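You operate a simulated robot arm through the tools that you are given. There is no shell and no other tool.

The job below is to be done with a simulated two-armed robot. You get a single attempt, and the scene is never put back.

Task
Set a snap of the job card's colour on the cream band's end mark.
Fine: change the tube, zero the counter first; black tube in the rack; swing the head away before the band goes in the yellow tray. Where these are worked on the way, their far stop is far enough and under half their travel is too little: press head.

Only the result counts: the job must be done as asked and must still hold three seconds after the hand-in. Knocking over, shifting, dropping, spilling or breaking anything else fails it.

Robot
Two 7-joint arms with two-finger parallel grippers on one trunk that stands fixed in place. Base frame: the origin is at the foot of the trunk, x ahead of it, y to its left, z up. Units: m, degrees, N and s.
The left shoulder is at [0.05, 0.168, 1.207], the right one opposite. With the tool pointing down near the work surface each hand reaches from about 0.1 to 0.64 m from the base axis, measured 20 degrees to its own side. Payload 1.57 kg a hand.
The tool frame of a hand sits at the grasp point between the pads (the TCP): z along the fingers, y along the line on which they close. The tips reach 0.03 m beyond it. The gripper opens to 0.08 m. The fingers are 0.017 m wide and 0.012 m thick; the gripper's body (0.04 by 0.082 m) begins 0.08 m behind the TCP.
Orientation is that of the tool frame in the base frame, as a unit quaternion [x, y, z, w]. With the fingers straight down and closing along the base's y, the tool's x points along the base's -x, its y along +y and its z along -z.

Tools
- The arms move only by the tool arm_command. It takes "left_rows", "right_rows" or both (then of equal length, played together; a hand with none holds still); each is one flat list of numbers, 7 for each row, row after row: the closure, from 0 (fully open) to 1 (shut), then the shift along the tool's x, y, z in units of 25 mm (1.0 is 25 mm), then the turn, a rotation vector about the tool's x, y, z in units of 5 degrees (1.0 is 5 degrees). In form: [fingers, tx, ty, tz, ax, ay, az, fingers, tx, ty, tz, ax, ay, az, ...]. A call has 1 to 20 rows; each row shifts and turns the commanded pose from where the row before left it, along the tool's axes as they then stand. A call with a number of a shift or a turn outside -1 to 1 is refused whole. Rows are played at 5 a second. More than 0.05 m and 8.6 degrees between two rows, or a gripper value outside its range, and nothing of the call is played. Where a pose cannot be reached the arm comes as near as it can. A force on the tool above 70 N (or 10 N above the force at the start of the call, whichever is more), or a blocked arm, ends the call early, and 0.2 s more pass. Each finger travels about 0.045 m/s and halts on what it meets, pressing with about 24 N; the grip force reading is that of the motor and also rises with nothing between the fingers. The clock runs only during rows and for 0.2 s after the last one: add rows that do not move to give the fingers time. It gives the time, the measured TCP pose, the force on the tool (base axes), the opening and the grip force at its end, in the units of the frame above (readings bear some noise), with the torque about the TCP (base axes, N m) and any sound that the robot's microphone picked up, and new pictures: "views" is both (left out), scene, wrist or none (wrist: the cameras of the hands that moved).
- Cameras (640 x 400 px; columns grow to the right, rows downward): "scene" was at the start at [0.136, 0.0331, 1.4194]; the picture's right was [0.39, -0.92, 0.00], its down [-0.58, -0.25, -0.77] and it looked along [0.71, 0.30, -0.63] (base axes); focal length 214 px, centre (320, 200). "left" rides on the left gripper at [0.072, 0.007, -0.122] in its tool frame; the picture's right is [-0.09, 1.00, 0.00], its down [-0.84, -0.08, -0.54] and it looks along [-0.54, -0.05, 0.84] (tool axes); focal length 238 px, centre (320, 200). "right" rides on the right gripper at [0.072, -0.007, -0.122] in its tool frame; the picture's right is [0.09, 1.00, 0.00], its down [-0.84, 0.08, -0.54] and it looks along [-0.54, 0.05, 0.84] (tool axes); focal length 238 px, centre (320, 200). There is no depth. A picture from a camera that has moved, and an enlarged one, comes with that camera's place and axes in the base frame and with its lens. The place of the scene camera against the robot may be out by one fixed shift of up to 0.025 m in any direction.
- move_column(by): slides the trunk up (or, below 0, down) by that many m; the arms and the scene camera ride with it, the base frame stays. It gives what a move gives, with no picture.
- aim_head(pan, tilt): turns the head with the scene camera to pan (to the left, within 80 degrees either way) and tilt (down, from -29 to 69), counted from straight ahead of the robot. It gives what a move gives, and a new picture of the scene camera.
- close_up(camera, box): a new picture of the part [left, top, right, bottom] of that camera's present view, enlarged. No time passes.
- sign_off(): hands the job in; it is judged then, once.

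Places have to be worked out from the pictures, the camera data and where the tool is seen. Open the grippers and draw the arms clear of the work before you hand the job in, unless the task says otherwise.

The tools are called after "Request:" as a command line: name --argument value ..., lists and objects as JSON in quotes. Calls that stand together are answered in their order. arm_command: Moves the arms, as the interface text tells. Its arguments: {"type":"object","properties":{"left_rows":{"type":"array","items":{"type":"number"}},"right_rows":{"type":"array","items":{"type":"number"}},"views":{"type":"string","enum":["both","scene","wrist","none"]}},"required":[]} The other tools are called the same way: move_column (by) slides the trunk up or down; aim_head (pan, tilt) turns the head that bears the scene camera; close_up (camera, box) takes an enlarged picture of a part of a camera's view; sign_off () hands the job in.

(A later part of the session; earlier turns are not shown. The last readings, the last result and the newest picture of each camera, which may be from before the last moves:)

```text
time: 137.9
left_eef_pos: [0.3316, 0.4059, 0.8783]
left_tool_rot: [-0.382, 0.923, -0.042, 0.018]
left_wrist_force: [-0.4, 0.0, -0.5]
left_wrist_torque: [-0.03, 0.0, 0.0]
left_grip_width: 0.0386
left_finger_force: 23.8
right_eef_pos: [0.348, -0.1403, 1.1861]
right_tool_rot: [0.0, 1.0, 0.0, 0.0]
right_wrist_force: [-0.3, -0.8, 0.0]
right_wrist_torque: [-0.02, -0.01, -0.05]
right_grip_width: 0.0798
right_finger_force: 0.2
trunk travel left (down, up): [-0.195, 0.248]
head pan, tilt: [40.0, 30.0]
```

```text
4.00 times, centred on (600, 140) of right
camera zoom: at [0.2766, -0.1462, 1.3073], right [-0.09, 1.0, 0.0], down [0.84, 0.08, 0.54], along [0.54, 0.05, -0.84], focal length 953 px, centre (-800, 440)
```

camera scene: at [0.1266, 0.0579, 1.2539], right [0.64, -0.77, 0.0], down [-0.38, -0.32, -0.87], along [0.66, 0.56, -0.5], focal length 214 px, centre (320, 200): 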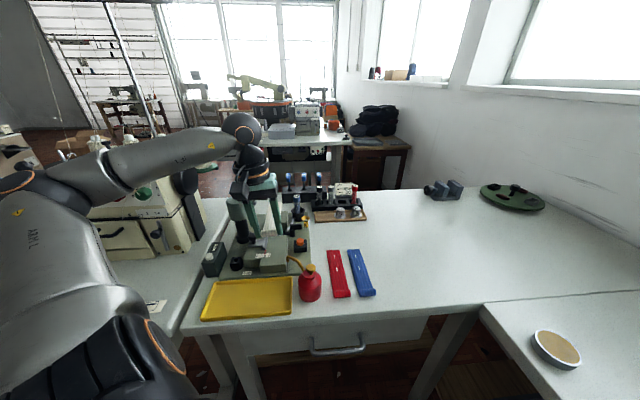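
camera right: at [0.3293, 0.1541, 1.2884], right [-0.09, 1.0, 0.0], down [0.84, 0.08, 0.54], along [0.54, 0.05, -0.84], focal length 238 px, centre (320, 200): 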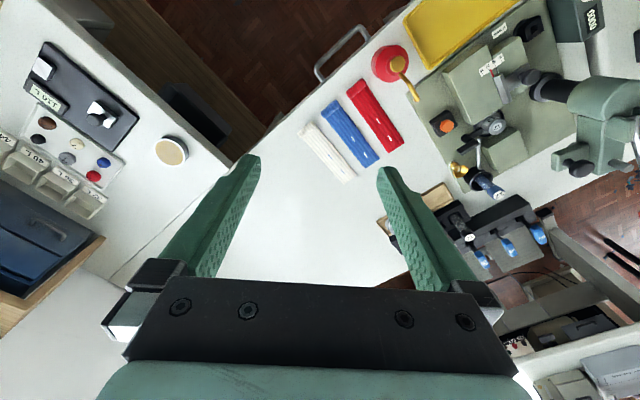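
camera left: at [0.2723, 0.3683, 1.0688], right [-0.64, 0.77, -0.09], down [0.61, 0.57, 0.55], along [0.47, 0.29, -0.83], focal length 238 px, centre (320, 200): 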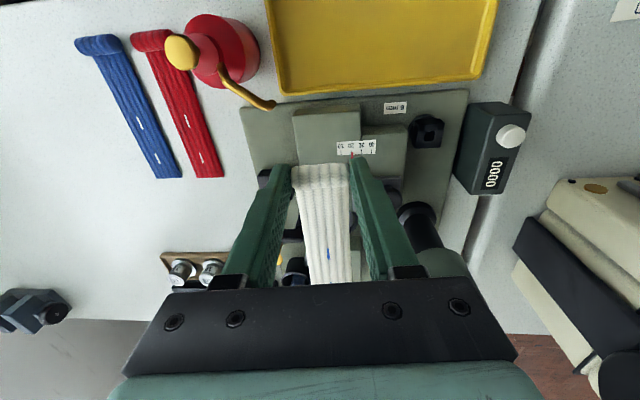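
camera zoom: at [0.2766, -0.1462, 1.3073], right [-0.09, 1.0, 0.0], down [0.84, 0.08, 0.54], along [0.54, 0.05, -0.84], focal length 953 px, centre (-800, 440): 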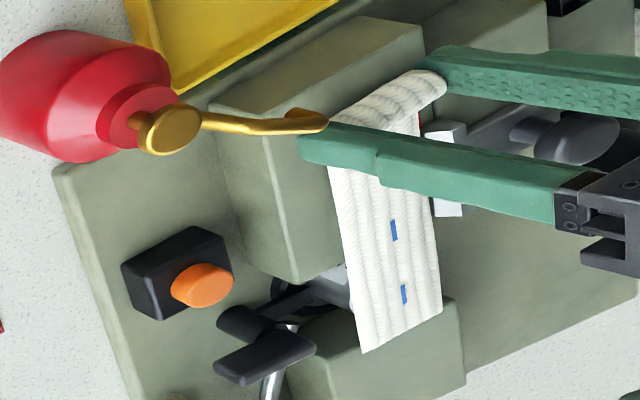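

No contact yet; block top must be slightly lower. Continue in 1 mm steps.

Request:
arm_command --left_rows '[1, 0, 0.003, 0.04, 0, 0, 0, 1, 0, 0, 0, 0, 0, 0]' --views "none"

Request:
arm_command --left_rows '[1, 0, 0.003, 0.04, 0, 0, 0, 1, 0, 0, 0, 0, 0, 0]' --views "none"

Request:
arm_command --left_rows '[1, 0, 0.003, 0.04, 0, 0, 0, 1, 0, 0, 0, 0, 0, 0]' --views "none"

```text
time: 138.5
left_eef_pos: [0.3334, 0.4061, 0.8776]
left_tool_rot: [-0.382, 0.923, -0.041, 0.018]
left_wrist_force: [0.5, -0.1, -0.3]
left_wrist_torque: [-0.01, 0.0, -0.01]
left_grip_width: 0.0386
left_finger_force: 23.9
right_eef_pos: [0.3477, -0.1411, 1.1868]
right_tool_rot: [0.0, 1.0, 0.0, 0.0]
right_wrist_force: [-0.1, -0.1, -1.0]
right_wrist_torque: [0.03, 0.0, 0.0]
right_grip_width: 0.0803
right_finger_force: 0.0
trunk travel left (down, up): [-0.195, 0.248]
head pan, tilt: [40.0, 30.0]
```

```text
time: 139.1
left_eef_pos: [0.3338, 0.4064, 0.877]
left_tool_rot: [-0.383, 0.923, -0.042, 0.018]
left_wrist_force: [-1.3, -0.3, 1.5]
left_wrist_torque: [0.09, -0.02, 0.02]
left_grip_width: 0.0384
left_finger_force: 24.1
right_eef_pos: [0.3474, -0.1404, 1.1859]
right_tool_rot: [-0.001, 1.0, 0.0, -0.001]
right_wrist_force: [0.5, -0.6, 0.0]
right_wrist_torque: [-0.03, 0.02, -0.01]
right_grip_width: 0.08
right_finger_force: 0.2
trunk travel left (down, up): [-0.195, 0.248]
head pan, tilt: [40.0, 30.0]
```

```text
time: 139.7
left_eef_pos: [0.3347, 0.4066, 0.876]
left_tool_rot: [-0.383, 0.923, -0.041, 0.019]
left_wrist_force: [-2.2, 1.0, 8.5]
left_wrist_torque: [0.22, 0.15, 0.06]
left_grip_width: 0.0385
left_finger_force: 23.7
right_eef_pos: [0.3483, -0.14, 1.1875]
right_tool_rot: [0.0, 1.0, -0.001, -0.001]
right_wrist_force: [-0.3, -0.3, -0.7]
right_wrist_torque: [-0.01, 0.02, 0.01]
right_grip_width: 0.0804
right_finger_force: 0.1
trunk travel left (down, up): [-0.195, 0.248]
head pan, tilt: [40.0, 30.0]
```

Contact with the block (8.5 N). Predicted mark position is within ~1 mm of the die axis. I back off 0.8 mm and open the fingers slightly to release.

Request:
arm_command --left_rows '[1, 0, -0.003, -0.035, 0, 0, 0, 1, 0, 0, 0, 0, 0, 0, 0.44, 0, 0, 0, 0, 0, 0, 0.44, 0, 0, 0, 0, 0, 0, 0.44, 0, 0, 0, 0, 0, 0]' --views "none"

Request:
close_up --camera "scene" --box '[255, 210, 305, 260]'

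Request:
close_up --camera "right" --box '[560, 90, 640, 190]'

Request:
close_up --camera "left" --box '[240, 100, 440, 300]'

```text
time: 140.9
left_eef_pos: [0.3348, 0.408, 0.8751]
left_tool_rot: [-0.383, 0.923, -0.041, 0.018]
left_wrist_force: [1.0, -0.6, 0.7]
left_wrist_torque: [-0.02, 0.01, -0.03]
left_grip_width: 0.0447
left_finger_force: 0.1
right_eef_pos: [0.3476, -0.1416, 1.1867]
right_tool_rot: [0.0, 1.0, 0.0, 0.001]
right_wrist_force: [0.0, 0.4, 0.1]
right_wrist_torque: [0.0, 0.03, 0.0]
right_grip_width: 0.08
right_finger_force: 0.1
trunk travel left (down, up): [-0.195, 0.248]
head pan, tilt: [40.0, 30.0]
```

```text
8.00 times, centred on (280, 235) of scene
camera zoom: at [0.1266, 0.0578, 1.2539], right [0.64, -0.77, 0.0], down [-0.38, -0.32, -0.87], along [0.66, 0.56, -0.5], focal length 1716 px, centre (640, -80)
```

zoom: 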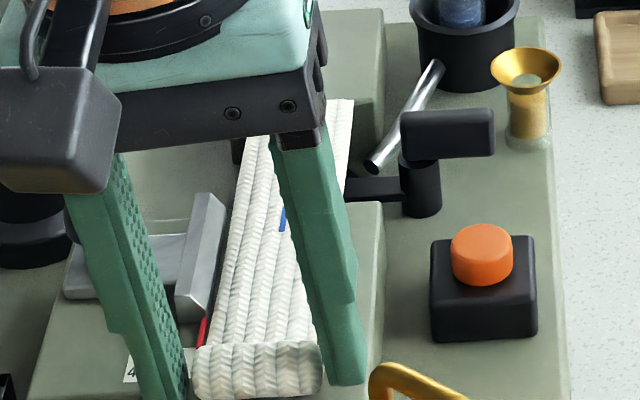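

```text
4.00 times, centred on (600, 140) of right
camera zoom: at [0.2766, -0.1462, 1.3073], right [-0.09, 1.0, 0.0], down [0.84, 0.08, 0.54], along [0.54, 0.05, -0.84], focal length 953 px, centre (-800, 440)
```

zoom: 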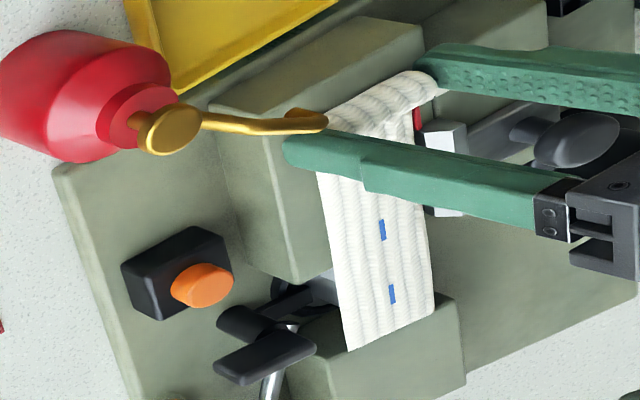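

```text
2.00 times, centred on (340, 200) of left
camera zoom: at [0.2707, 0.3688, 0.9959], right [-0.64, 0.77, -0.09], down [0.61, 0.57, 0.55], along [0.47, 0.29, -0.83], focal length 477 px, centre (280, 200)
```

zoom: 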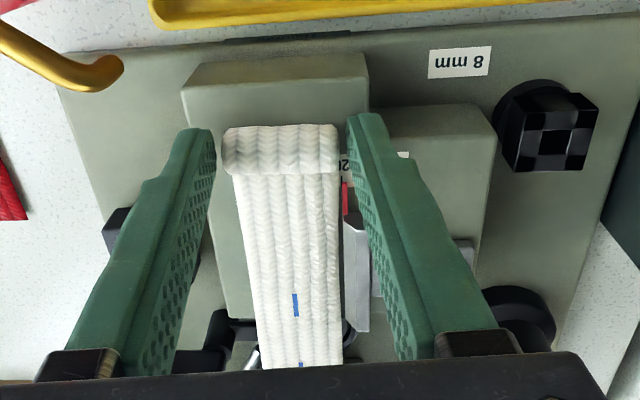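

Released; the band lies on the block and rear support. I lift the hand straight up and away, then view the mark against the die from above.

Request:
arm_command --left_rows '[0.44, 0, -0.03, -0.3, 0, 0, 0, 0.44, 0, -0.052, -0.6, 0, 0, 0, 0.44, 0, -0.08, -0.9, 0, 0, 0, 0.44, 0, -0.08, -0.9, 0, 0, 0, 0.44, 0, -0.08, -0.9, 0, 0, 0, 0.44, 0, -0.08, -0.9, 0, 0, 0, 0.44, 0, 0, 0, 0, 0, 0]' --views "both"

Request:
close_up --camera "left" --box '[260, 120, 420, 280]'

Request:
close_up --camera "right" --box '[550, 70, 640, 190]'

```text
time: 142.5
left_eef_pos: [0.3316, 0.4061, 0.9904]
left_tool_rot: [-0.382, 0.923, -0.042, 0.016]
left_wrist_force: [-0.5, 0.5, 0.2]
left_wrist_torque: [0.0, 0.0, 0.0]
left_grip_width: 0.0448
left_finger_force: 0.1
right_eef_pos: [0.3462, -0.1414, 1.1859]
right_tool_rot: [0.001, 1.0, 0.001, 0.001]
right_wrist_force: [-0.5, -0.4, -0.3]
right_wrist_torque: [0.02, -0.06, 0.0]
right_grip_width: 0.08
right_finger_force: 0.1
trunk travel left (down, up): [-0.195, 0.248]
head pan, tilt: [40.0, 30.0]
camera scene: at [0.1252, 0.0567, 1.2542], right [0.64, -0.77, 0.0], down [-0.38, -0.32, -0.87], along [0.66, 0.56, -0.5], focal length 214 px, centre (320, 200)
camera left: at [0.2683, 0.3663, 1.1105], right [-0.64, 0.77, -0.09], down [0.61, 0.57, 0.55], along [0.47, 0.29, -0.83], focal length 238 px, centre (320, 200)
```

scene: 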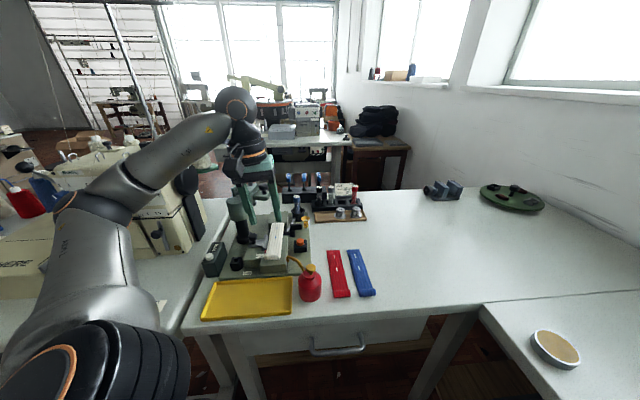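
left: 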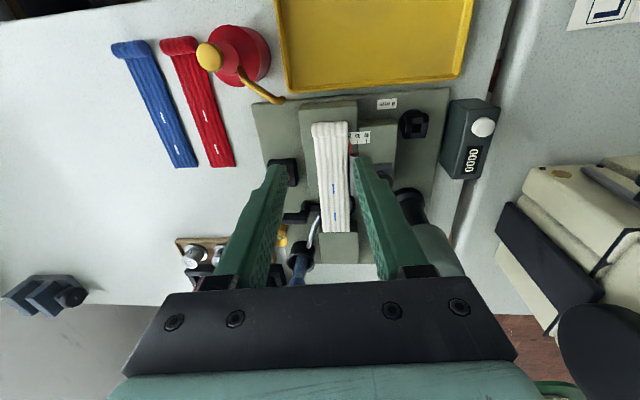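

```text
2.50 times, centred on (340, 200) of left
camera zoom: at [0.2683, 0.3663, 1.1105], right [-0.64, 0.77, -0.09], down [0.61, 0.57, 0.55], along [0.47, 0.29, -0.83], focal length 596 px, centre (270, 200)
```

zoom: 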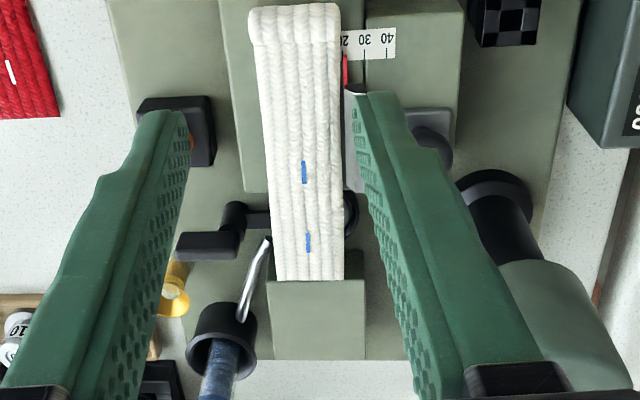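

```text
3.33 times, centred on (595, 130) of right
camera zoom: at [0.275, -0.1474, 1.3077], right [-0.09, 1.0, 0.0], down [0.84, 0.08, 0.54], along [0.54, 0.05, -0.84], focal length 794 px, centre (-597, 433)
```

zoom: 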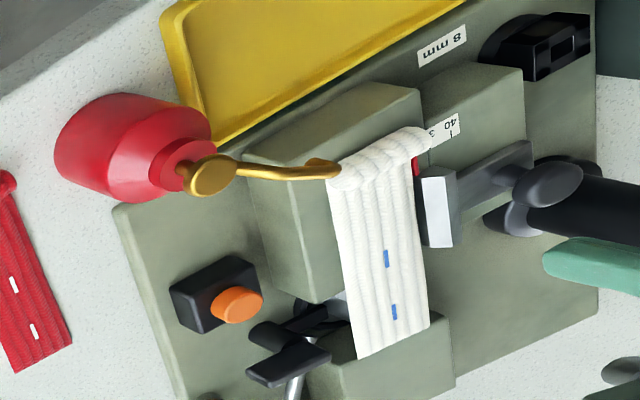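

The end mark measures within ~1 mm of the die axis. Next is the head: I straighten the hand, raise it, and take close views of the head to plan the swing.

Request:
arm_command --left_rows '[0.44, 0, 0, -1, 0, 0, 0, 0.44, 0.5, 0, -1, -1, 0, 0, 0.44, 0.5, 0, -1, 0, 0, 0, 0.44, 0.5, 0, -1, 0, 0, 0, 1, 0.5, 0, -1, 0, 0, 0, 1, 0.5, 0, -0.5, 0, 0, 0, 1, 0, 0, 0, 0, 0, 0]' --views "both"

Request:
close_up --camera "left" --box '[330, 120, 530, 280]'

Request:
close_up --camera "scene" --box '[200, 140, 320, 260]'

Request:
close_up --camera "right" --box '[540, 80, 640, 240]'

```text
time: 144.1
left_eef_pos: [0.313, 0.3499, 1.1112]
left_tool_rot: [-0.382, 0.924, -0.002, 0.001]
left_wrist_force: [-1.0, 0.2, 0.1]
left_wrist_torque: [-0.01, 0.06, -0.02]
left_grip_width: 0.0
left_finger_force: 14.1
left hand out of reach, approached as far as the arm can: row 4, 5, 6
right_eef_pos: [0.3483, -0.1402, 1.1865]
right_tool_rot: [0.0, 1.0, 0.0, 0.0]
right_wrist_force: [-0.1, 0.1, 0.0]
right_wrist_torque: [0.01, 0.0, -0.06]
right_grip_width: 0.08
right_finger_force: 0.1
trunk travel left (down, up): [-0.195, 0.248]
head pan, tilt: [40.0, 30.0]
camera scene: at [0.1266, 0.0578, 1.2539], right [0.64, -0.77, 0.0], down [-0.38, -0.32, -0.87], along [0.66, 0.56, -0.5], focal length 214 px, centre (320, 200)
camera left: at [0.257, 0.303, 1.2334], right [-0.64, 0.77, 0.0], down [0.65, 0.54, 0.54], along [0.42, 0.34, -0.84], focal length 238 px, centre (320, 200)
```

scene: 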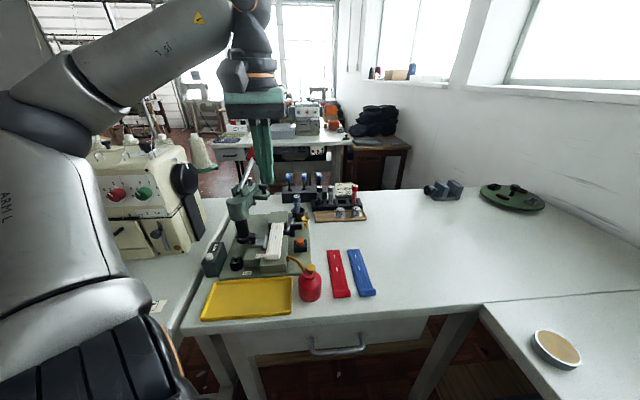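
left: 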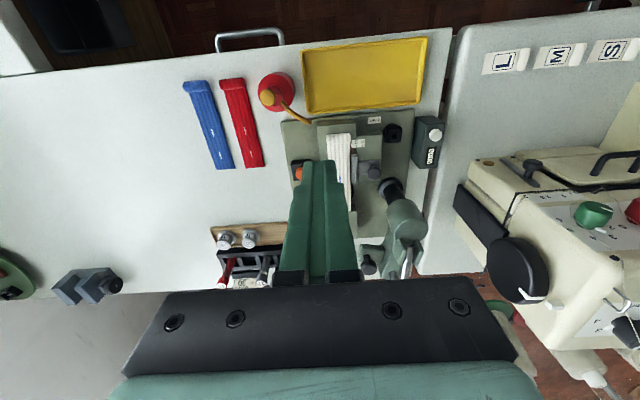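

```text
2.50 times, centred on (430, 200) of left
camera zoom: at [0.257, 0.303, 1.2334], right [-0.64, 0.77, 0.0], down [0.65, 0.54, 0.54], along [0.42, 0.34, -0.84], focal length 596 px, centre (45, 200)
```

zoom: 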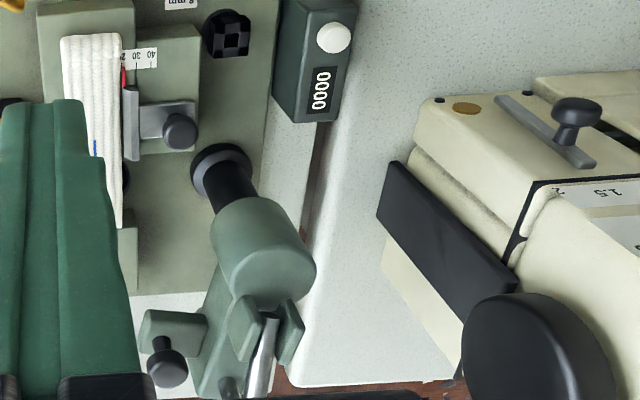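

```text
3.33 times, centred on (260, 200) of scene
camera zoom: at [0.1266, 0.0578, 1.2539], right [0.64, -0.77, 0.0], down [-0.38, -0.32, -0.87], along [0.66, 0.56, -0.5], focal length 715 px, centre (520, 200)
```

zoom: 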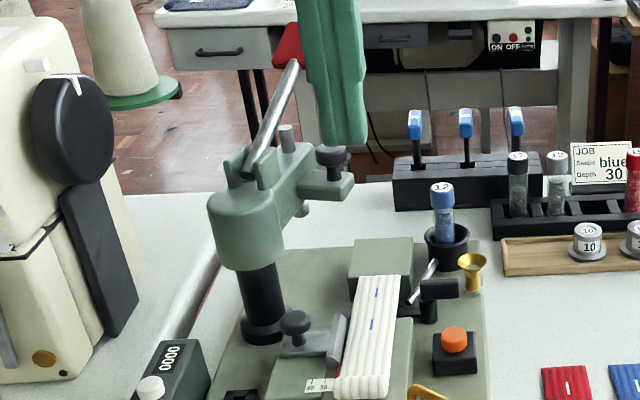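

```text
2.50 times, centred on (590, 160) of right
camera zoom: at [0.2766, -0.1462, 1.3073], right [-0.09, 1.0, 0.0], down [0.84, 0.08, 0.54], along [0.54, 0.05, -0.84], focal length 596 px, centre (-355, 300)
```

zoom: 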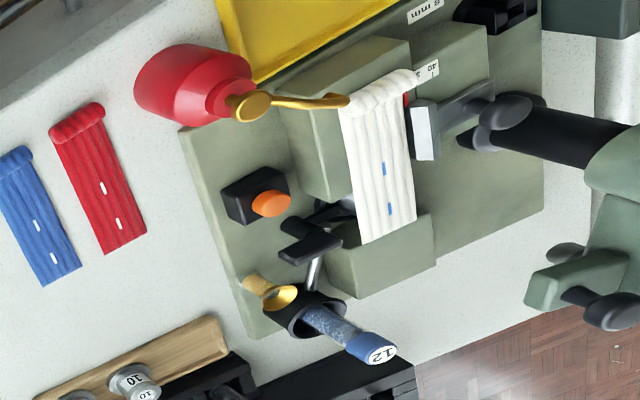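

The head arm and ram point at az≈33.5° from the column (0.356, 0.570), and the die is at az≈−47°. I'll push the lever rod sideways with closed fingers used as a post. First I raise the trunk and move above the rod's far side.

Request:
move_column --by 0.18

Request:
arm_command --left_rows '[1, -0.989, 0.48, 0.622, 0, 0, 0, 1, -0.989, 0.48, 0.622, 0, 0, 0, 1, -0.989, 0.48, 0.622, 0, 0, 0, 1, -0.989, 0.48, 0.622, 0, 0, 0, 1, -0.989, 0.48, 0.622, 0, 0, 0, 1, -0.989, 0.48, 0.622, 0, 0, 0, 1, -0.989, 0.48, 0.622, 0, 0, 0, 1, -0.989, 0.48, 0.622, 0, 0, 0, 1, -0.989, 0.48, 0.622, 0, 0, 0, 1, -0.989, 0.48, 0.622, 0, 0, 0, 1, -0.989, 0.48, 0.622, 0, 0, 0, 1, 0, 0, 0, 0, 0, 0]' --views "both"

Request:
close_up --camera "left" --box '[220, 80, 420, 280]'

```text
time: 146.1
left_eef_pos: [0.312, 0.3485, 1.2909]
left_tool_rot: [-0.383, 0.924, -0.002, 0.001]
left_wrist_force: [0.7, -0.1, 0.0]
left_wrist_torque: [0.0, 0.0, -0.01]
left_grip_width: 0.0
left_finger_force: 21.9
right_eef_pos: [0.3478, -0.1404, 1.3676]
right_tool_rot: [0.0, 1.0, 0.0, 0.001]
right_wrist_force: [-1.2, 0.9, -0.5]
right_wrist_torque: [-0.04, 0.02, 0.0]
right_grip_width: 0.08
right_finger_force: 0.0
trunk travel left (down, up): [-0.375, 0.068]
head pan, tilt: [40.0, 30.0]
```

```text
time: 148.7
left_eef_pos: [0.4138, 0.6337, 1.1198]
left_tool_rot: [-0.383, 0.924, -0.001, 0.001]
left_wrist_force: [0.6, -0.1, 0.2]
left_wrist_torque: [0.04, 0.02, 0.0]
left_grip_width: 0.0
left_finger_force: 21.5
right_eef_pos: [0.3471, -0.142, 1.3659]
right_tool_rot: [0.001, 1.0, 0.0, 0.0]
right_wrist_force: [0.2, -0.1, 0.1]
right_wrist_torque: [-0.01, 0.01, 0.0]
right_grip_width: 0.0803
right_finger_force: 0.1
trunk travel left (down, up): [-0.375, 0.068]
head pan, tilt: [40.0, 30.0]
camera scene: at [0.1263, 0.0577, 1.4339], right [0.64, -0.77, 0.0], down [-0.38, -0.32, -0.87], along [0.66, 0.56, -0.5], focal length 214 px, centre (320, 200)
camera left: at [0.3573, 0.5879, 1.2409], right [-0.64, 0.77, 0.0], down [0.65, 0.54, 0.54], along [0.42, 0.34, -0.84], focal length 238 px, centre (320, 200)
```

scene: 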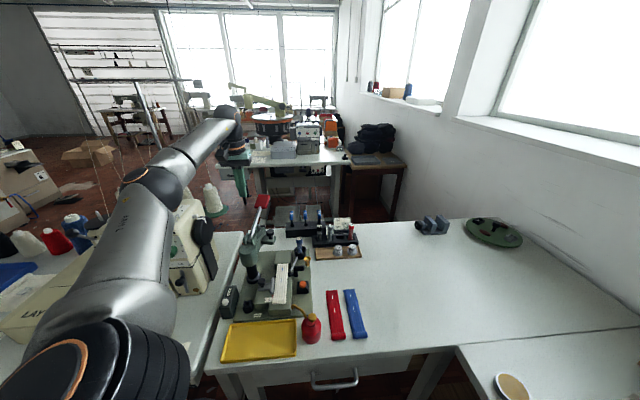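
left: 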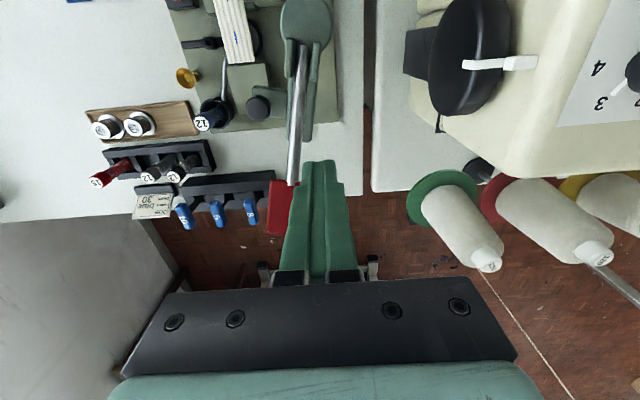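

```text
2.00 times, centred on (320, 180) of left
camera zoom: at [0.3573, 0.5879, 1.2409], right [-0.64, 0.77, 0.0], down [0.65, 0.54, 0.54], along [0.42, 0.34, -0.84], focal length 477 px, centre (320, 240)
```

zoom: 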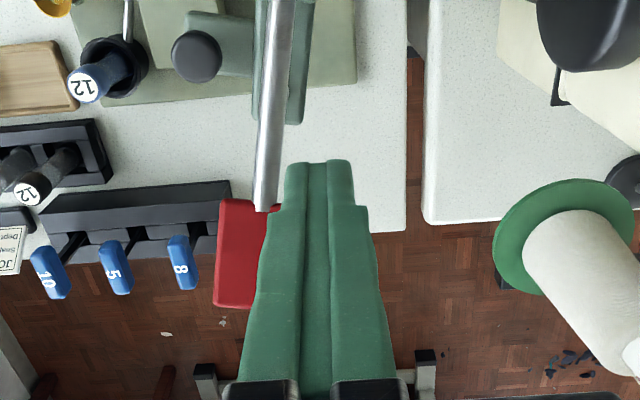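

Camera above confirms the rod's line; the post needs ~8 mm more clearance on the CCW side. I shift and descend to tip z≈0.978.

Request:
arm_command --left_rows '[1, 0, 0.32, 0, 0, 0, 0, 1, 0, 0, 0.9, 0, 0, 0, 1, 0, 0, 0.9, 0, 0, 0, 1, 0, 0, 0.9, 0, 0, 0, 1, 0, 0, 0.9, 0, 0, 0, 1, 0, 0, 0.85, 0, 0, 0, 1, 0, 0, 0, 0, 0, 0]' --views "both"

Request:
close_up --camera "left" --box '[220, 80, 420, 280]'

Request:
close_up --camera "scene" --box '[220, 180, 320, 270]'

```text
time: 150.3
left_eef_pos: [0.4038, 0.637, 1.0087]
left_tool_rot: [-0.383, 0.924, -0.002, 0.002]
left_wrist_force: [0.5, -0.1, -0.7]
left_wrist_torque: [0.0, 0.01, -0.01]
left_grip_width: 0.0001
left_finger_force: 21.5
right_eef_pos: [0.3475, -0.1423, 1.3669]
right_tool_rot: [0.0, 1.0, 0.001, -0.001]
right_wrist_force: [0.0, -0.8, 0.3]
right_wrist_torque: [-0.03, 0.01, 0.0]
right_grip_width: 0.08
right_finger_force: 0.1
trunk travel left (down, up): [-0.375, 0.068]
head pan, tilt: [40.0, 30.0]
camera scene: at [0.1265, 0.0577, 1.4339], right [0.64, -0.77, 0.0], down [-0.38, -0.32, -0.87], along [0.66, 0.56, -0.5], focal length 214 px, centre (320, 200)
camera left: at [0.3479, 0.5921, 1.1301], right [-0.64, 0.77, 0.0], down [0.64, 0.54, 0.54], along [0.42, 0.34, -0.84], focal length 238 px, centre (320, 200)
```

scene: 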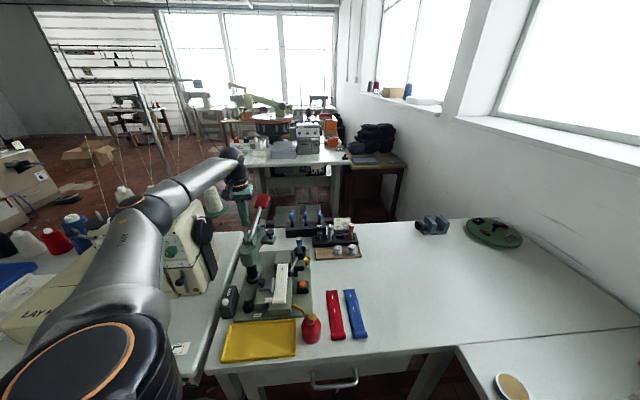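
left: 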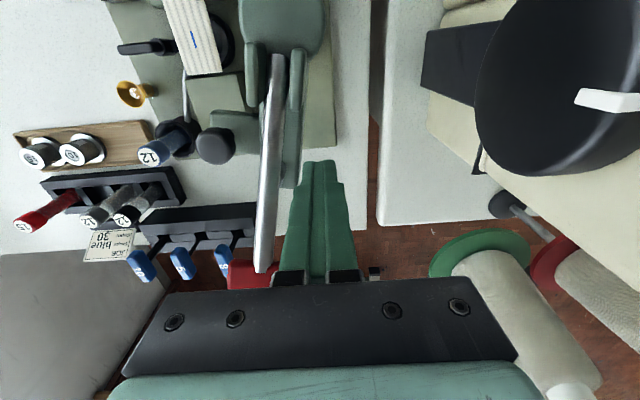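

```text
2.00 times, centred on (320, 180) of left
camera zoom: at [0.3479, 0.5921, 1.1301], right [-0.64, 0.77, 0.0], down [0.64, 0.54, 0.54], along [0.42, 0.34, -0.84], focal length 477 px, centre (320, 240)
```

zoom: 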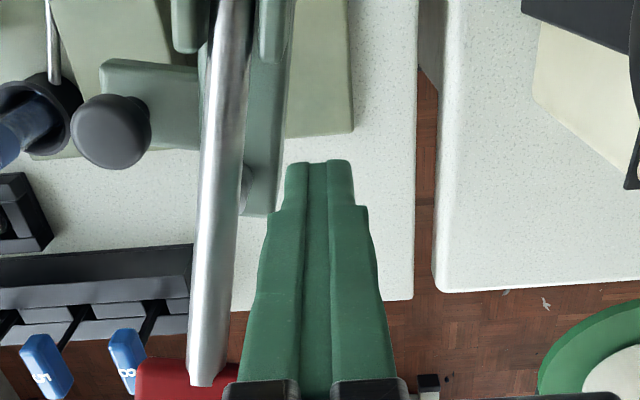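

```text
4.44 times, centred on (270, 225) of scene
camera zoom: at [0.1265, 0.0577, 1.4339], right [0.64, -0.77, 0.0], down [-0.38, -0.32, -0.87], along [0.66, 0.56, -0.5], focal length 953 px, centre (542, 89)
```

zoom: 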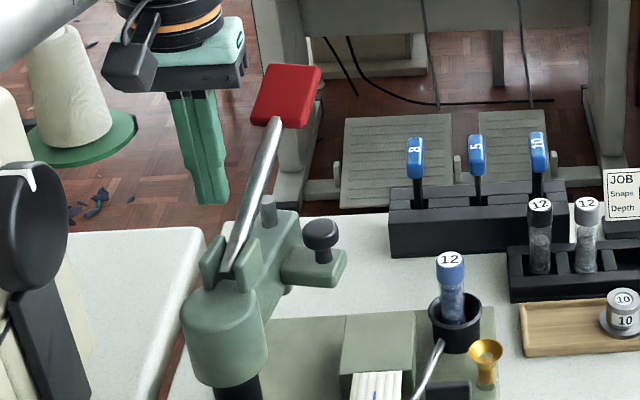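

The post stands ~1.5 cm off the rod's CCW side. I push along an arc about the column, first ~24°, and check that the head follows.

Request:
arm_command --left_rows '[1, -0.04, -0.342, 0, 0, 0, 0, 1, -0.004, -0.345, 0, 0, 0, 0, 1, 0.032, -0.343, 0, 0, 0, 0, 1, 0.068, -0.338, 0, 0, 0, 0, 1, 0, 0, 0, 0, 0, 0]' --views "scene"

Request:
close_up --camera "scene" --box '[220, 180, 320, 270]'

Request:
close_up --camera "left" --box '[220, 80, 420, 280]'

```text
time: 151.5
left_eef_pos: [0.4292, 0.6115, 1.0078]
left_tool_rot: [-0.383, 0.924, -0.002, 0.001]
left_wrist_force: [0.0, 0.6, -0.2]
left_wrist_torque: [0.0, -0.01, -0.02]
left_grip_width: 0.0
left_finger_force: 21.2
right_eef_pos: [0.3482, -0.1407, 1.3669]
right_tool_rot: [0.001, 1.0, 0.001, -0.001]
right_wrist_force: [0.4, 0.2, -0.4]
right_wrist_torque: [-0.04, 0.02, 0.01]
right_grip_width: 0.0799
right_finger_force: 0.1
trunk travel left (down, up): [-0.375, 0.068]
head pan, tilt: [40.0, 30.0]
camera scene: at [0.1266, 0.0579, 1.4339], right [0.64, -0.77, 0.0], down [-0.38, -0.32, -0.87], along [0.66, 0.56, -0.5], focal length 214 px, centre (320, 200)
```

scene: 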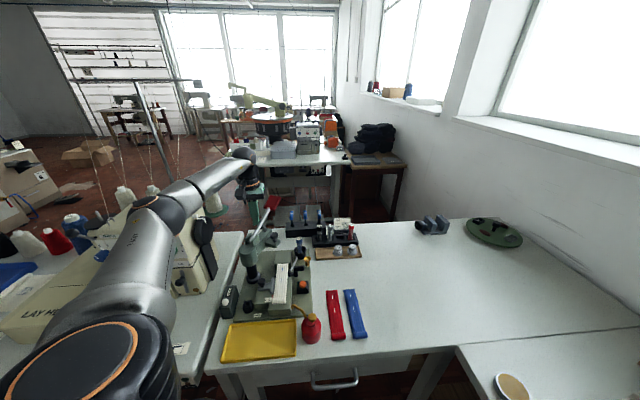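

```text
4.44 times, centred on (270, 225) of scene
camera zoom: at [0.1266, 0.0579, 1.4339], right [0.64, -0.77, 0.0], down [-0.38, -0.32, -0.87], along [0.66, 0.56, -0.5], focal length 953 px, centre (542, 89)
```

zoom: 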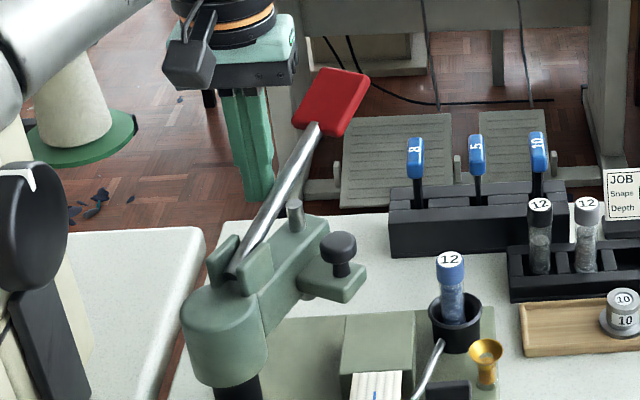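

```text
2.00 times, centred on (320, 180) of left
camera zoom: at [0.3739, 0.5672, 1.1301], right [-0.64, 0.77, 0.0], down [0.65, 0.54, 0.54], along [0.42, 0.34, -0.84], focal length 477 px, centre (320, 240)
```

zoom: 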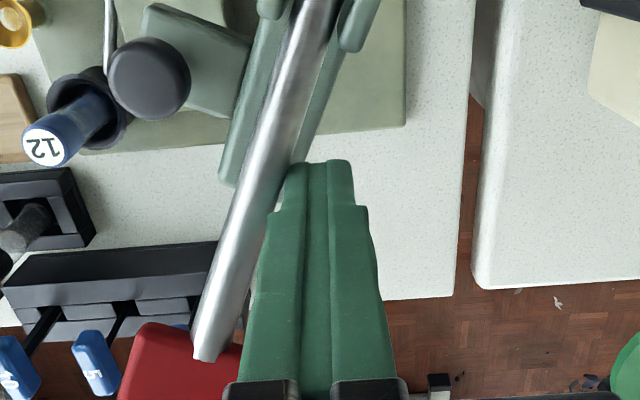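

The head follows with negligible force. I continue the arc another ~36°.

Request:
arm_command --left_rows '[1, 0.103, -0.329, 0, 0, 0, 0, 1, 0.137, -0.316, 0, 0, 0, 0, 1, 0.169, -0.3, 0, 0, 0, 0, 1, 0.2, -0.281, 0, 0, 0, 0, 1, 0.228, -0.258, 0, 0, 0, 0, 1, 0.254, -0.233, 0, 0, 0, 0, 1, 0, 0, 0, 0, 0, 0]' --views "none"

Request:
close_up --camera "scene" --box '[220, 180, 320, 270]'

Request:
close_up --camera "left" --box '[180, 60, 420, 280]'

```text
time: 153.1
left_eef_pos: [0.4422, 0.5635, 1.0095]
left_tool_rot: [-0.383, 0.924, -0.002, 0.0]
left_wrist_force: [-0.8, 0.2, 0.3]
left_wrist_torque: [0.01, -0.01, -0.03]
left_grip_width: 0.0
left_finger_force: 21.0
right_eef_pos: [0.3486, -0.1406, 1.3667]
right_tool_rot: [0.0, 1.0, 0.0, 0.0]
right_wrist_force: [0.3, 0.7, -0.6]
right_wrist_torque: [0.03, 0.0, 0.01]
right_grip_width: 0.0799
right_finger_force: 0.0
trunk travel left (down, up): [-0.375, 0.068]
head pan, tilt: [40.0, 30.0]
```

```text
4.44 times, centred on (270, 225) of scene
camera zoom: at [0.1266, 0.0579, 1.4339], right [0.64, -0.77, 0.0], down [-0.38, -0.32, -0.87], along [0.66, 0.56, -0.5], focal length 953 px, centre (542, 89)
```

zoom: 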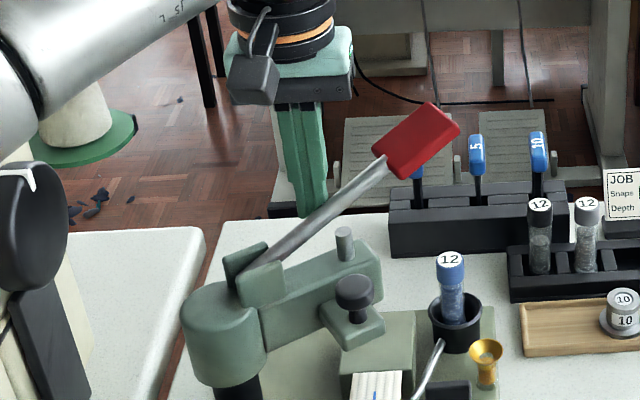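

```text
1.82 times, centred on (300, 170) of left
camera zoom: at [0.3862, 0.5176, 1.1314], right [-0.64, 0.77, 0.0], down [0.64, 0.54, 0.54], along [0.42, 0.34, -0.84], focal length 433 px, centre (356, 254)
```

zoom: 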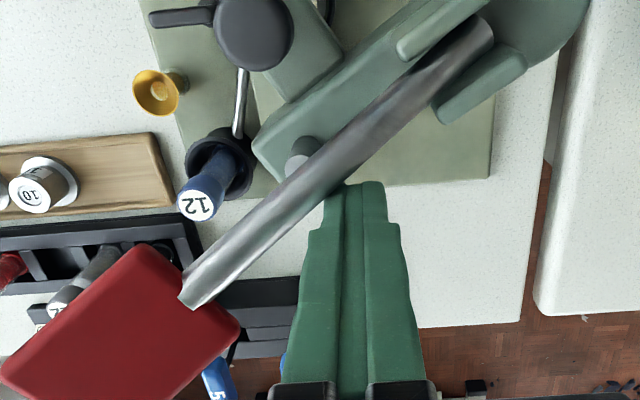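

Half-way, still free. Next ~24°.

Request:
arm_command --left_rows '[1, 0.277, -0.206, 0, 0, 0, 0, 1, 0.296, -0.175, 0, 0, 0, 0, 1, 0.313, -0.144, 0, 0, 0, 0, 1, 0.327, -0.11, 0, 0, 0, 0, 1, 0, 0, 0, 0, 0, 0]' --views "none"

Request:
close_up --camera "scene" --box '[220, 180, 320, 270]'

Request:
close_up --camera "right" --box '[480, 60, 640, 240]'

```text
time: 154.3
left_eef_pos: [0.4315, 0.5292, 1.009]
left_tool_rot: [-0.383, 0.924, -0.002, 0.001]
left_wrist_force: [0.5, -0.4, 0.1]
left_wrist_torque: [-0.04, -0.01, 0.0]
left_grip_width: 0.0002
left_finger_force: 21.2
right_eef_pos: [0.3477, -0.1403, 1.366]
right_tool_rot: [0.0, 1.0, 0.001, 0.0]
right_wrist_force: [1.5, 1.1, 0.7]
right_wrist_torque: [-0.02, 0.0, 0.01]
right_grip_width: 0.0799
right_finger_force: 0.1
trunk travel left (down, up): [-0.375, 0.068]
head pan, tilt: [40.0, 30.0]
```

```text
4.44 times, centred on (270, 225) of scene
camera zoom: at [0.1266, 0.0579, 1.4339], right [0.64, -0.77, 0.0], down [-0.38, -0.32, -0.87], along [0.66, 0.56, -0.5], focal length 953 px, centre (542, 89)
```

zoom: 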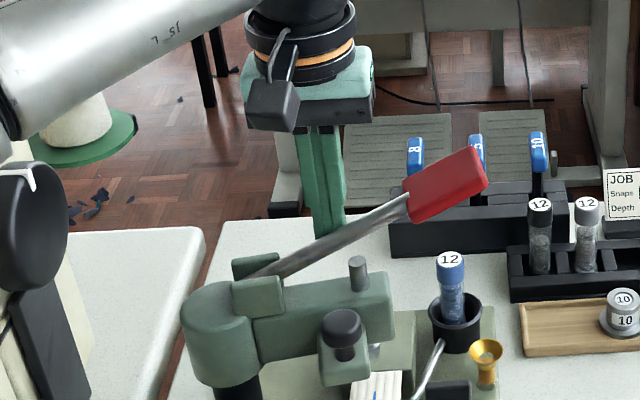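

```text
2.22 times, centred on (560, 150) of right
camera zoom: at [0.2766, -0.1462, 1.4873], right [-0.09, 1.0, 0.0], down [0.84, 0.08, 0.54], along [0.54, 0.05, -0.84], focal length 530 px, centre (-213, 311)
```

zoom: 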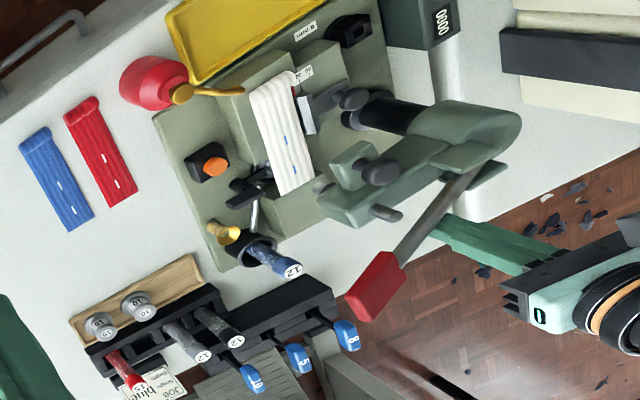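

The head is close to the die position. I continue in 3° steps, watching for the stop.

Request:
arm_command --left_rows '[1, 0.167, -0.042, 0, 0, 0, 0, 1, 0.169, -0.033, 0, 0, 0, 0, 1, 0, 0, 0, 0, 0, 0]' --views "none"

Request:
close_up --camera "scene" --box '[230, 200, 310, 270]'

Request:
close_up --camera "right" --box '[530, 80, 620, 180]'

```text
time: 155.1
left_eef_pos: [0.4273, 0.5233, 1.0097]
left_tool_rot: [-0.383, 0.924, -0.002, 0.001]
left_wrist_force: [-0.3, -0.7, -0.1]
left_wrist_torque: [0.01, 0.01, 0.03]
left_grip_width: 0.0
left_finger_force: 20.9
right_eef_pos: [0.348, -0.1407, 1.3664]
right_tool_rot: [0.001, 1.0, 0.0, 0.0]
right_wrist_force: [-0.1, 0.5, 0.0]
right_wrist_torque: [0.04, -0.01, -0.01]
right_grip_width: 0.0799
right_finger_force: 0.0
trunk travel left (down, up): [-0.375, 0.068]
head pan, tilt: [40.0, 30.0]
```

```text
5.71 times, centred on (270, 235) of scene
camera zoom: at [0.1266, 0.0578, 1.4339], right [0.64, -0.77, 0.0], down [-0.38, -0.32, -0.87], along [0.66, 0.56, -0.5], focal length 1226 px, centre (606, 0)
```

zoom: 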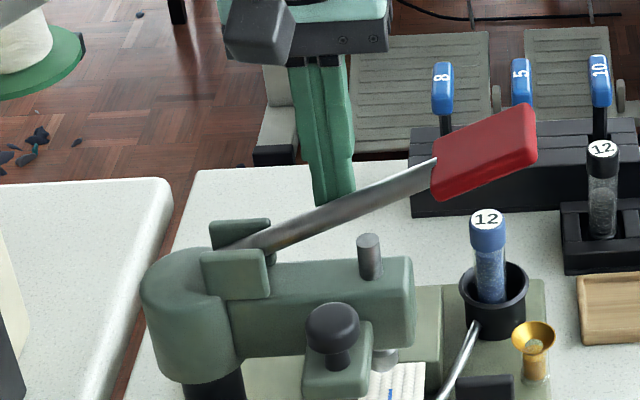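

```text
4.00 times, centred on (575, 130) of right
camera zoom: at [0.2766, -0.1462, 1.4873], right [-0.09, 1.0, 0.0], down [0.84, 0.08, 0.54], along [0.54, 0.05, -0.84], focal length 953 px, centre (-700, 480)
```

zoom: 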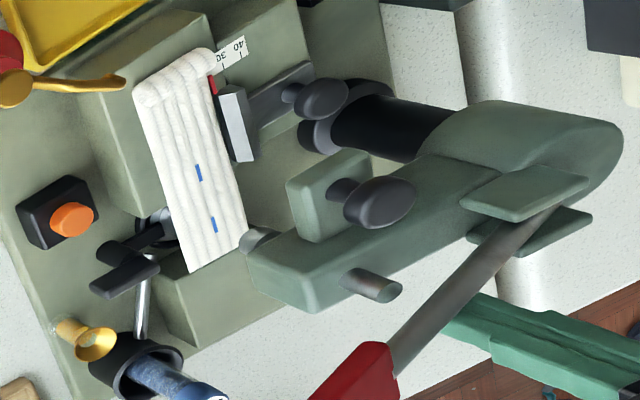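

Ram isn't over the mark yet. I continue a further 6°.

Request:
arm_command --left_rows '[1, 0.176, -0.03, 0, 0, 0, 0, 1, 0.176, -0.024, 0, 0, 0, 0, 1, 0, 0, 0, 0, 0, 0]' --views "none"

Request:
close_up --camera "right" --box '[530, 80, 620, 180]'

Request:
close_up --camera "left" --box '[180, 40, 420, 260]'

```text
time: 155.9
left_eef_pos: [0.4211, 0.519, 1.0098]
left_tool_rot: [-0.383, 0.924, -0.001, 0.002]
left_wrist_force: [6.9, 7.8, 0.6]
left_wrist_torque: [0.22, -0.05, 0.01]
left_grip_width: 0.0
left_finger_force: 21.2
right_eef_pos: [0.3483, -0.1404, 1.367]
right_tool_rot: [0.0, 1.0, 0.0, 0.0]
right_wrist_force: [-0.3, -0.1, 0.0]
right_wrist_torque: [-0.02, 0.01, -0.01]
right_grip_width: 0.0799
right_finger_force: 0.1
trunk travel left (down, up): [-0.375, 0.068]
head pan, tilt: [40.0, 30.0]
```

```text
4.00 times, centred on (575, 130) of right
camera zoom: at [0.2776, -0.1453, 1.4873], right [-0.09, 1.0, 0.0], down [0.84, 0.08, 0.54], along [0.54, 0.05, -0.84], focal length 953 px, centre (-700, 480)
```

zoom: 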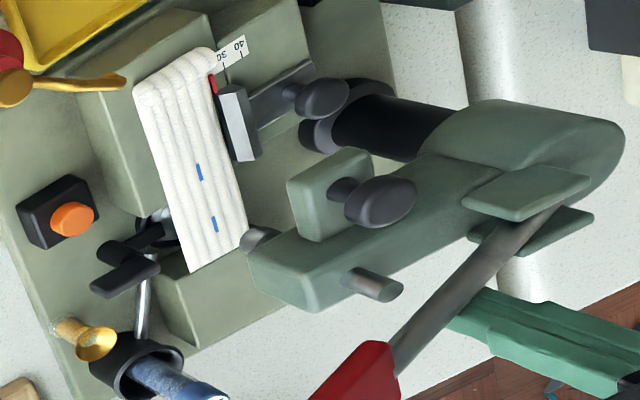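

```text
1.82 times, centred on (300, 150) of left
camera zoom: at [0.3669, 0.4721, 1.1307], right [-0.64, 0.77, 0.0], down [0.64, 0.54, 0.55], along [0.42, 0.35, -0.84], focal length 433 px, centre (356, 291)
```

zoom: 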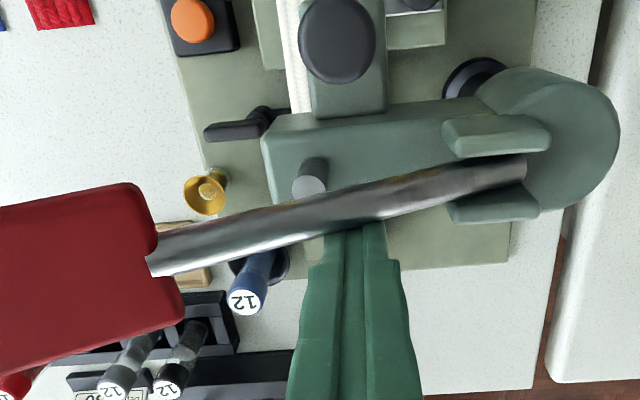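

The head stopped against its far stop, and its ram axis (≈(0.422, 0.494)) is over the die and mark. I back the post off, rise, and move above the red paddle.

Request:
arm_command --left_rows '[1, -0.24, 0, 0, 0, 0, 0, 1, 0, 0, -0.88, 0, 0, 0, 1, 0, 0, -0.88, 0, 0, 0, 1, 0, 0, -0.88, 0, 0, 0, 1, 0, 0, -0.88, 0, 0, 0, 1, 0, 0, -0.88, 0, 0, 0, 1, 0.2225, -0.7425, 0, 0, 0, 0, 1, 0.2225, -0.7425, 0, 0, 0, 0, 1, 0.2225, -0.7425, 0, 0, 0, 0, 1, 0.2225, -0.7425, 0, 0, 0, 0, 1, 0, 0, 0, 0, 0, 0]' --views "both"

Request:
close_up --camera "left" --box '[200, 60, 440, 260]'

Request:
close_up --camera "scene" --box '[230, 190, 330, 280]'

Request:
close_up --camera "right" --box '[500, 70, 640, 200]'

```text
time: 158.3
left_eef_pos: [0.4612, 0.4519, 1.1178]
left_tool_rot: [-0.383, 0.924, -0.002, 0.001]
left_wrist_force: [-0.1, -0.4, 0.3]
left_wrist_torque: [-0.03, -0.01, 0.0]
left_grip_width: 0.0
left_finger_force: 21.7
right_eef_pos: [0.3489, -0.1411, 1.367]
right_tool_rot: [0.0, 1.0, 0.0, 0.0]
right_wrist_force: [0.1, 0.0, -0.7]
right_wrist_torque: [0.01, 0.03, -0.01]
right_grip_width: 0.0801
right_finger_force: 0.1
trunk travel left (down, up): [-0.375, 0.068]
head pan, tilt: [40.0, 30.0]
camera scene: at [0.1265, 0.058, 1.4339], right [0.64, -0.77, 0.0], down [-0.38, -0.32, -0.87], along [0.66, 0.56, -0.5], focal length 214 px, centre (320, 200)
camera left: at [0.4051, 0.4061, 1.2392], right [-0.64, 0.77, 0.0], down [0.64, 0.54, 0.54], along [0.42, 0.34, -0.84], focal length 238 px, centre (320, 200)
```

scene: 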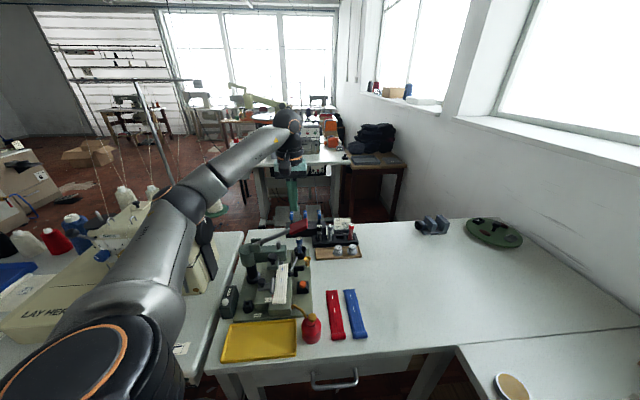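
left: 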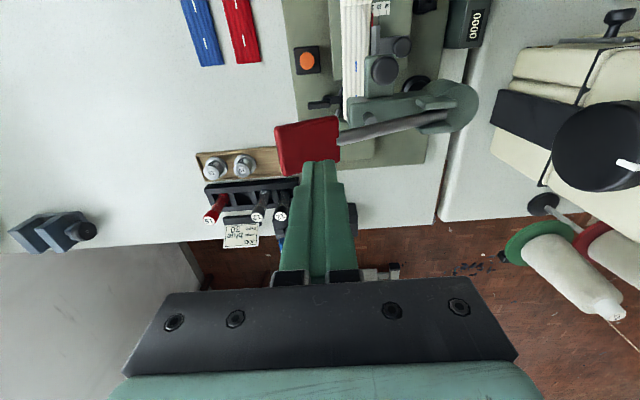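

```text
2.00 times, centred on (320, 160) of left
camera zoom: at [0.4051, 0.4061, 1.2392], right [-0.64, 0.77, 0.0], down [0.64, 0.54, 0.54], along [0.42, 0.34, -0.84], focal length 477 px, centre (320, 280)
```

zoom: 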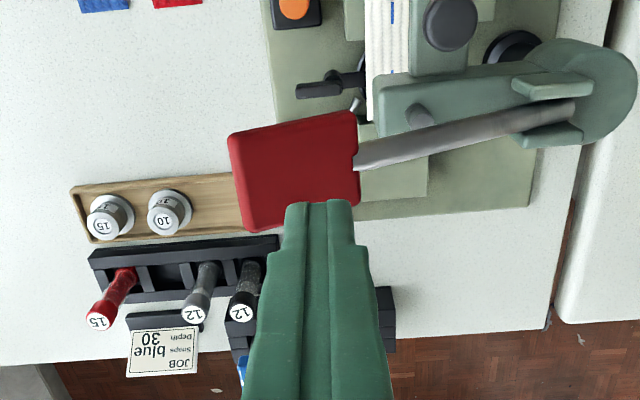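

```text
4.44 times, centred on (280, 235) of scene
camera zoom: at [0.1265, 0.058, 1.4339], right [0.64, -0.77, 0.0], down [-0.38, -0.32, -0.87], along [0.66, 0.56, -0.5], focal length 953 px, centre (498, 44)
```

zoom: 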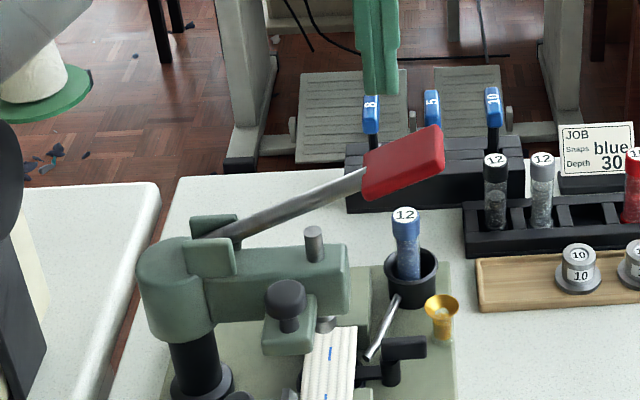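

```text
3.08 times, centred on (570, 135) of right
camera zoom: at [0.2765, -0.1461, 1.4874], right [-0.09, 1.0, 0.0], down [0.84, 0.08, 0.54], along [0.54, 0.05, -0.84], focal length 733 px, centre (-449, 400)
```

zoom: 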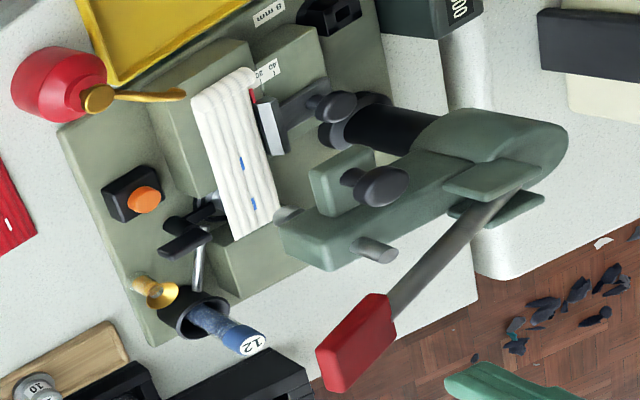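

I zoom in on the ram tip and the mark from the scene and right cameras to judge their alignment before pressing.

Request:
close_up --camera "scene" --box '[284, 255, 314, 280]'

Request:
close_up --camera "right" --box '[540, 85, 590, 125]'

Request:
close_up --camera "scene" --box '[250, 230, 310, 290]'

```text
16.00 times, centred on (299, 268) of scene
camera zoom: at [0.1265, 0.058, 1.4339], right [0.64, -0.77, 0.0], down [-0.38, -0.32, -0.87], along [0.66, 0.56, -0.5], focal length 3432 px, centre (656, -880)
```

zoom: 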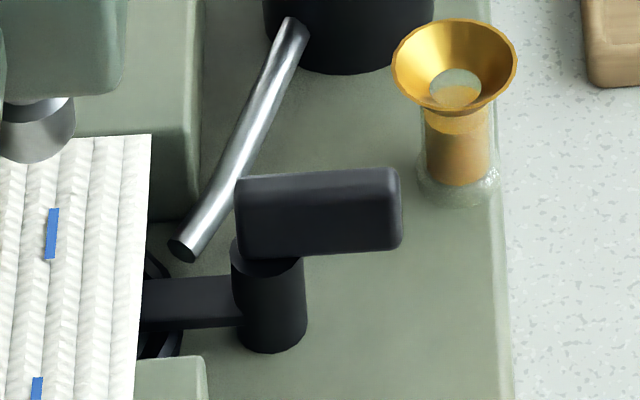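

```text
10.00 times, centred on (565, 105) of right
camera zoom: at [0.2765, -0.1461, 1.4874], right [-0.09, 1.0, 0.0], down [0.84, 0.08, 0.54], along [0.54, 0.05, -0.84], focal length 2384 px, centre (-2130, 1150)
```

zoom: 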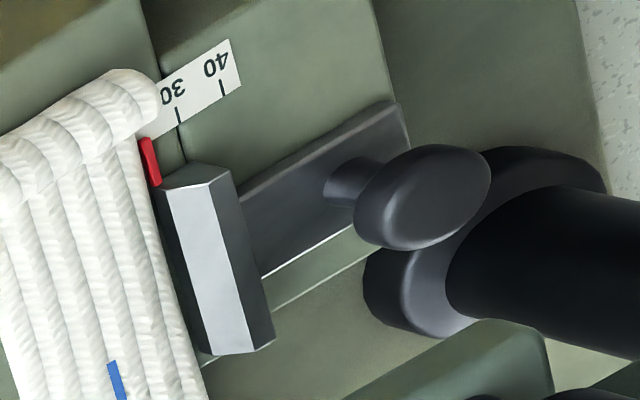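

```text
6.67 times, centred on (280, 260) of scene
camera zoom: at [0.1265, 0.058, 1.4339], right [0.64, -0.77, 0.0], down [-0.38, -0.32, -0.87], along [0.66, 0.56, -0.5], focal length 1430 px, centre (587, -200)
```

zoom: 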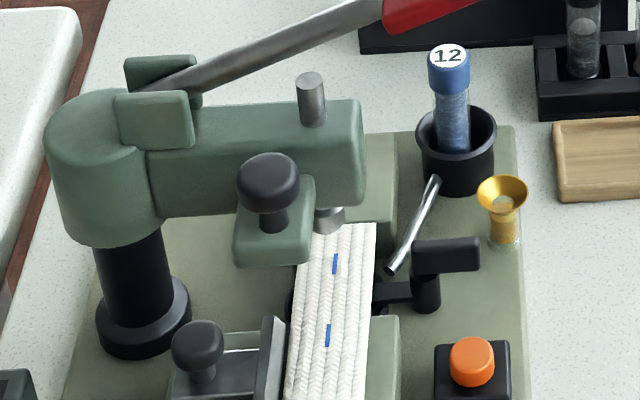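

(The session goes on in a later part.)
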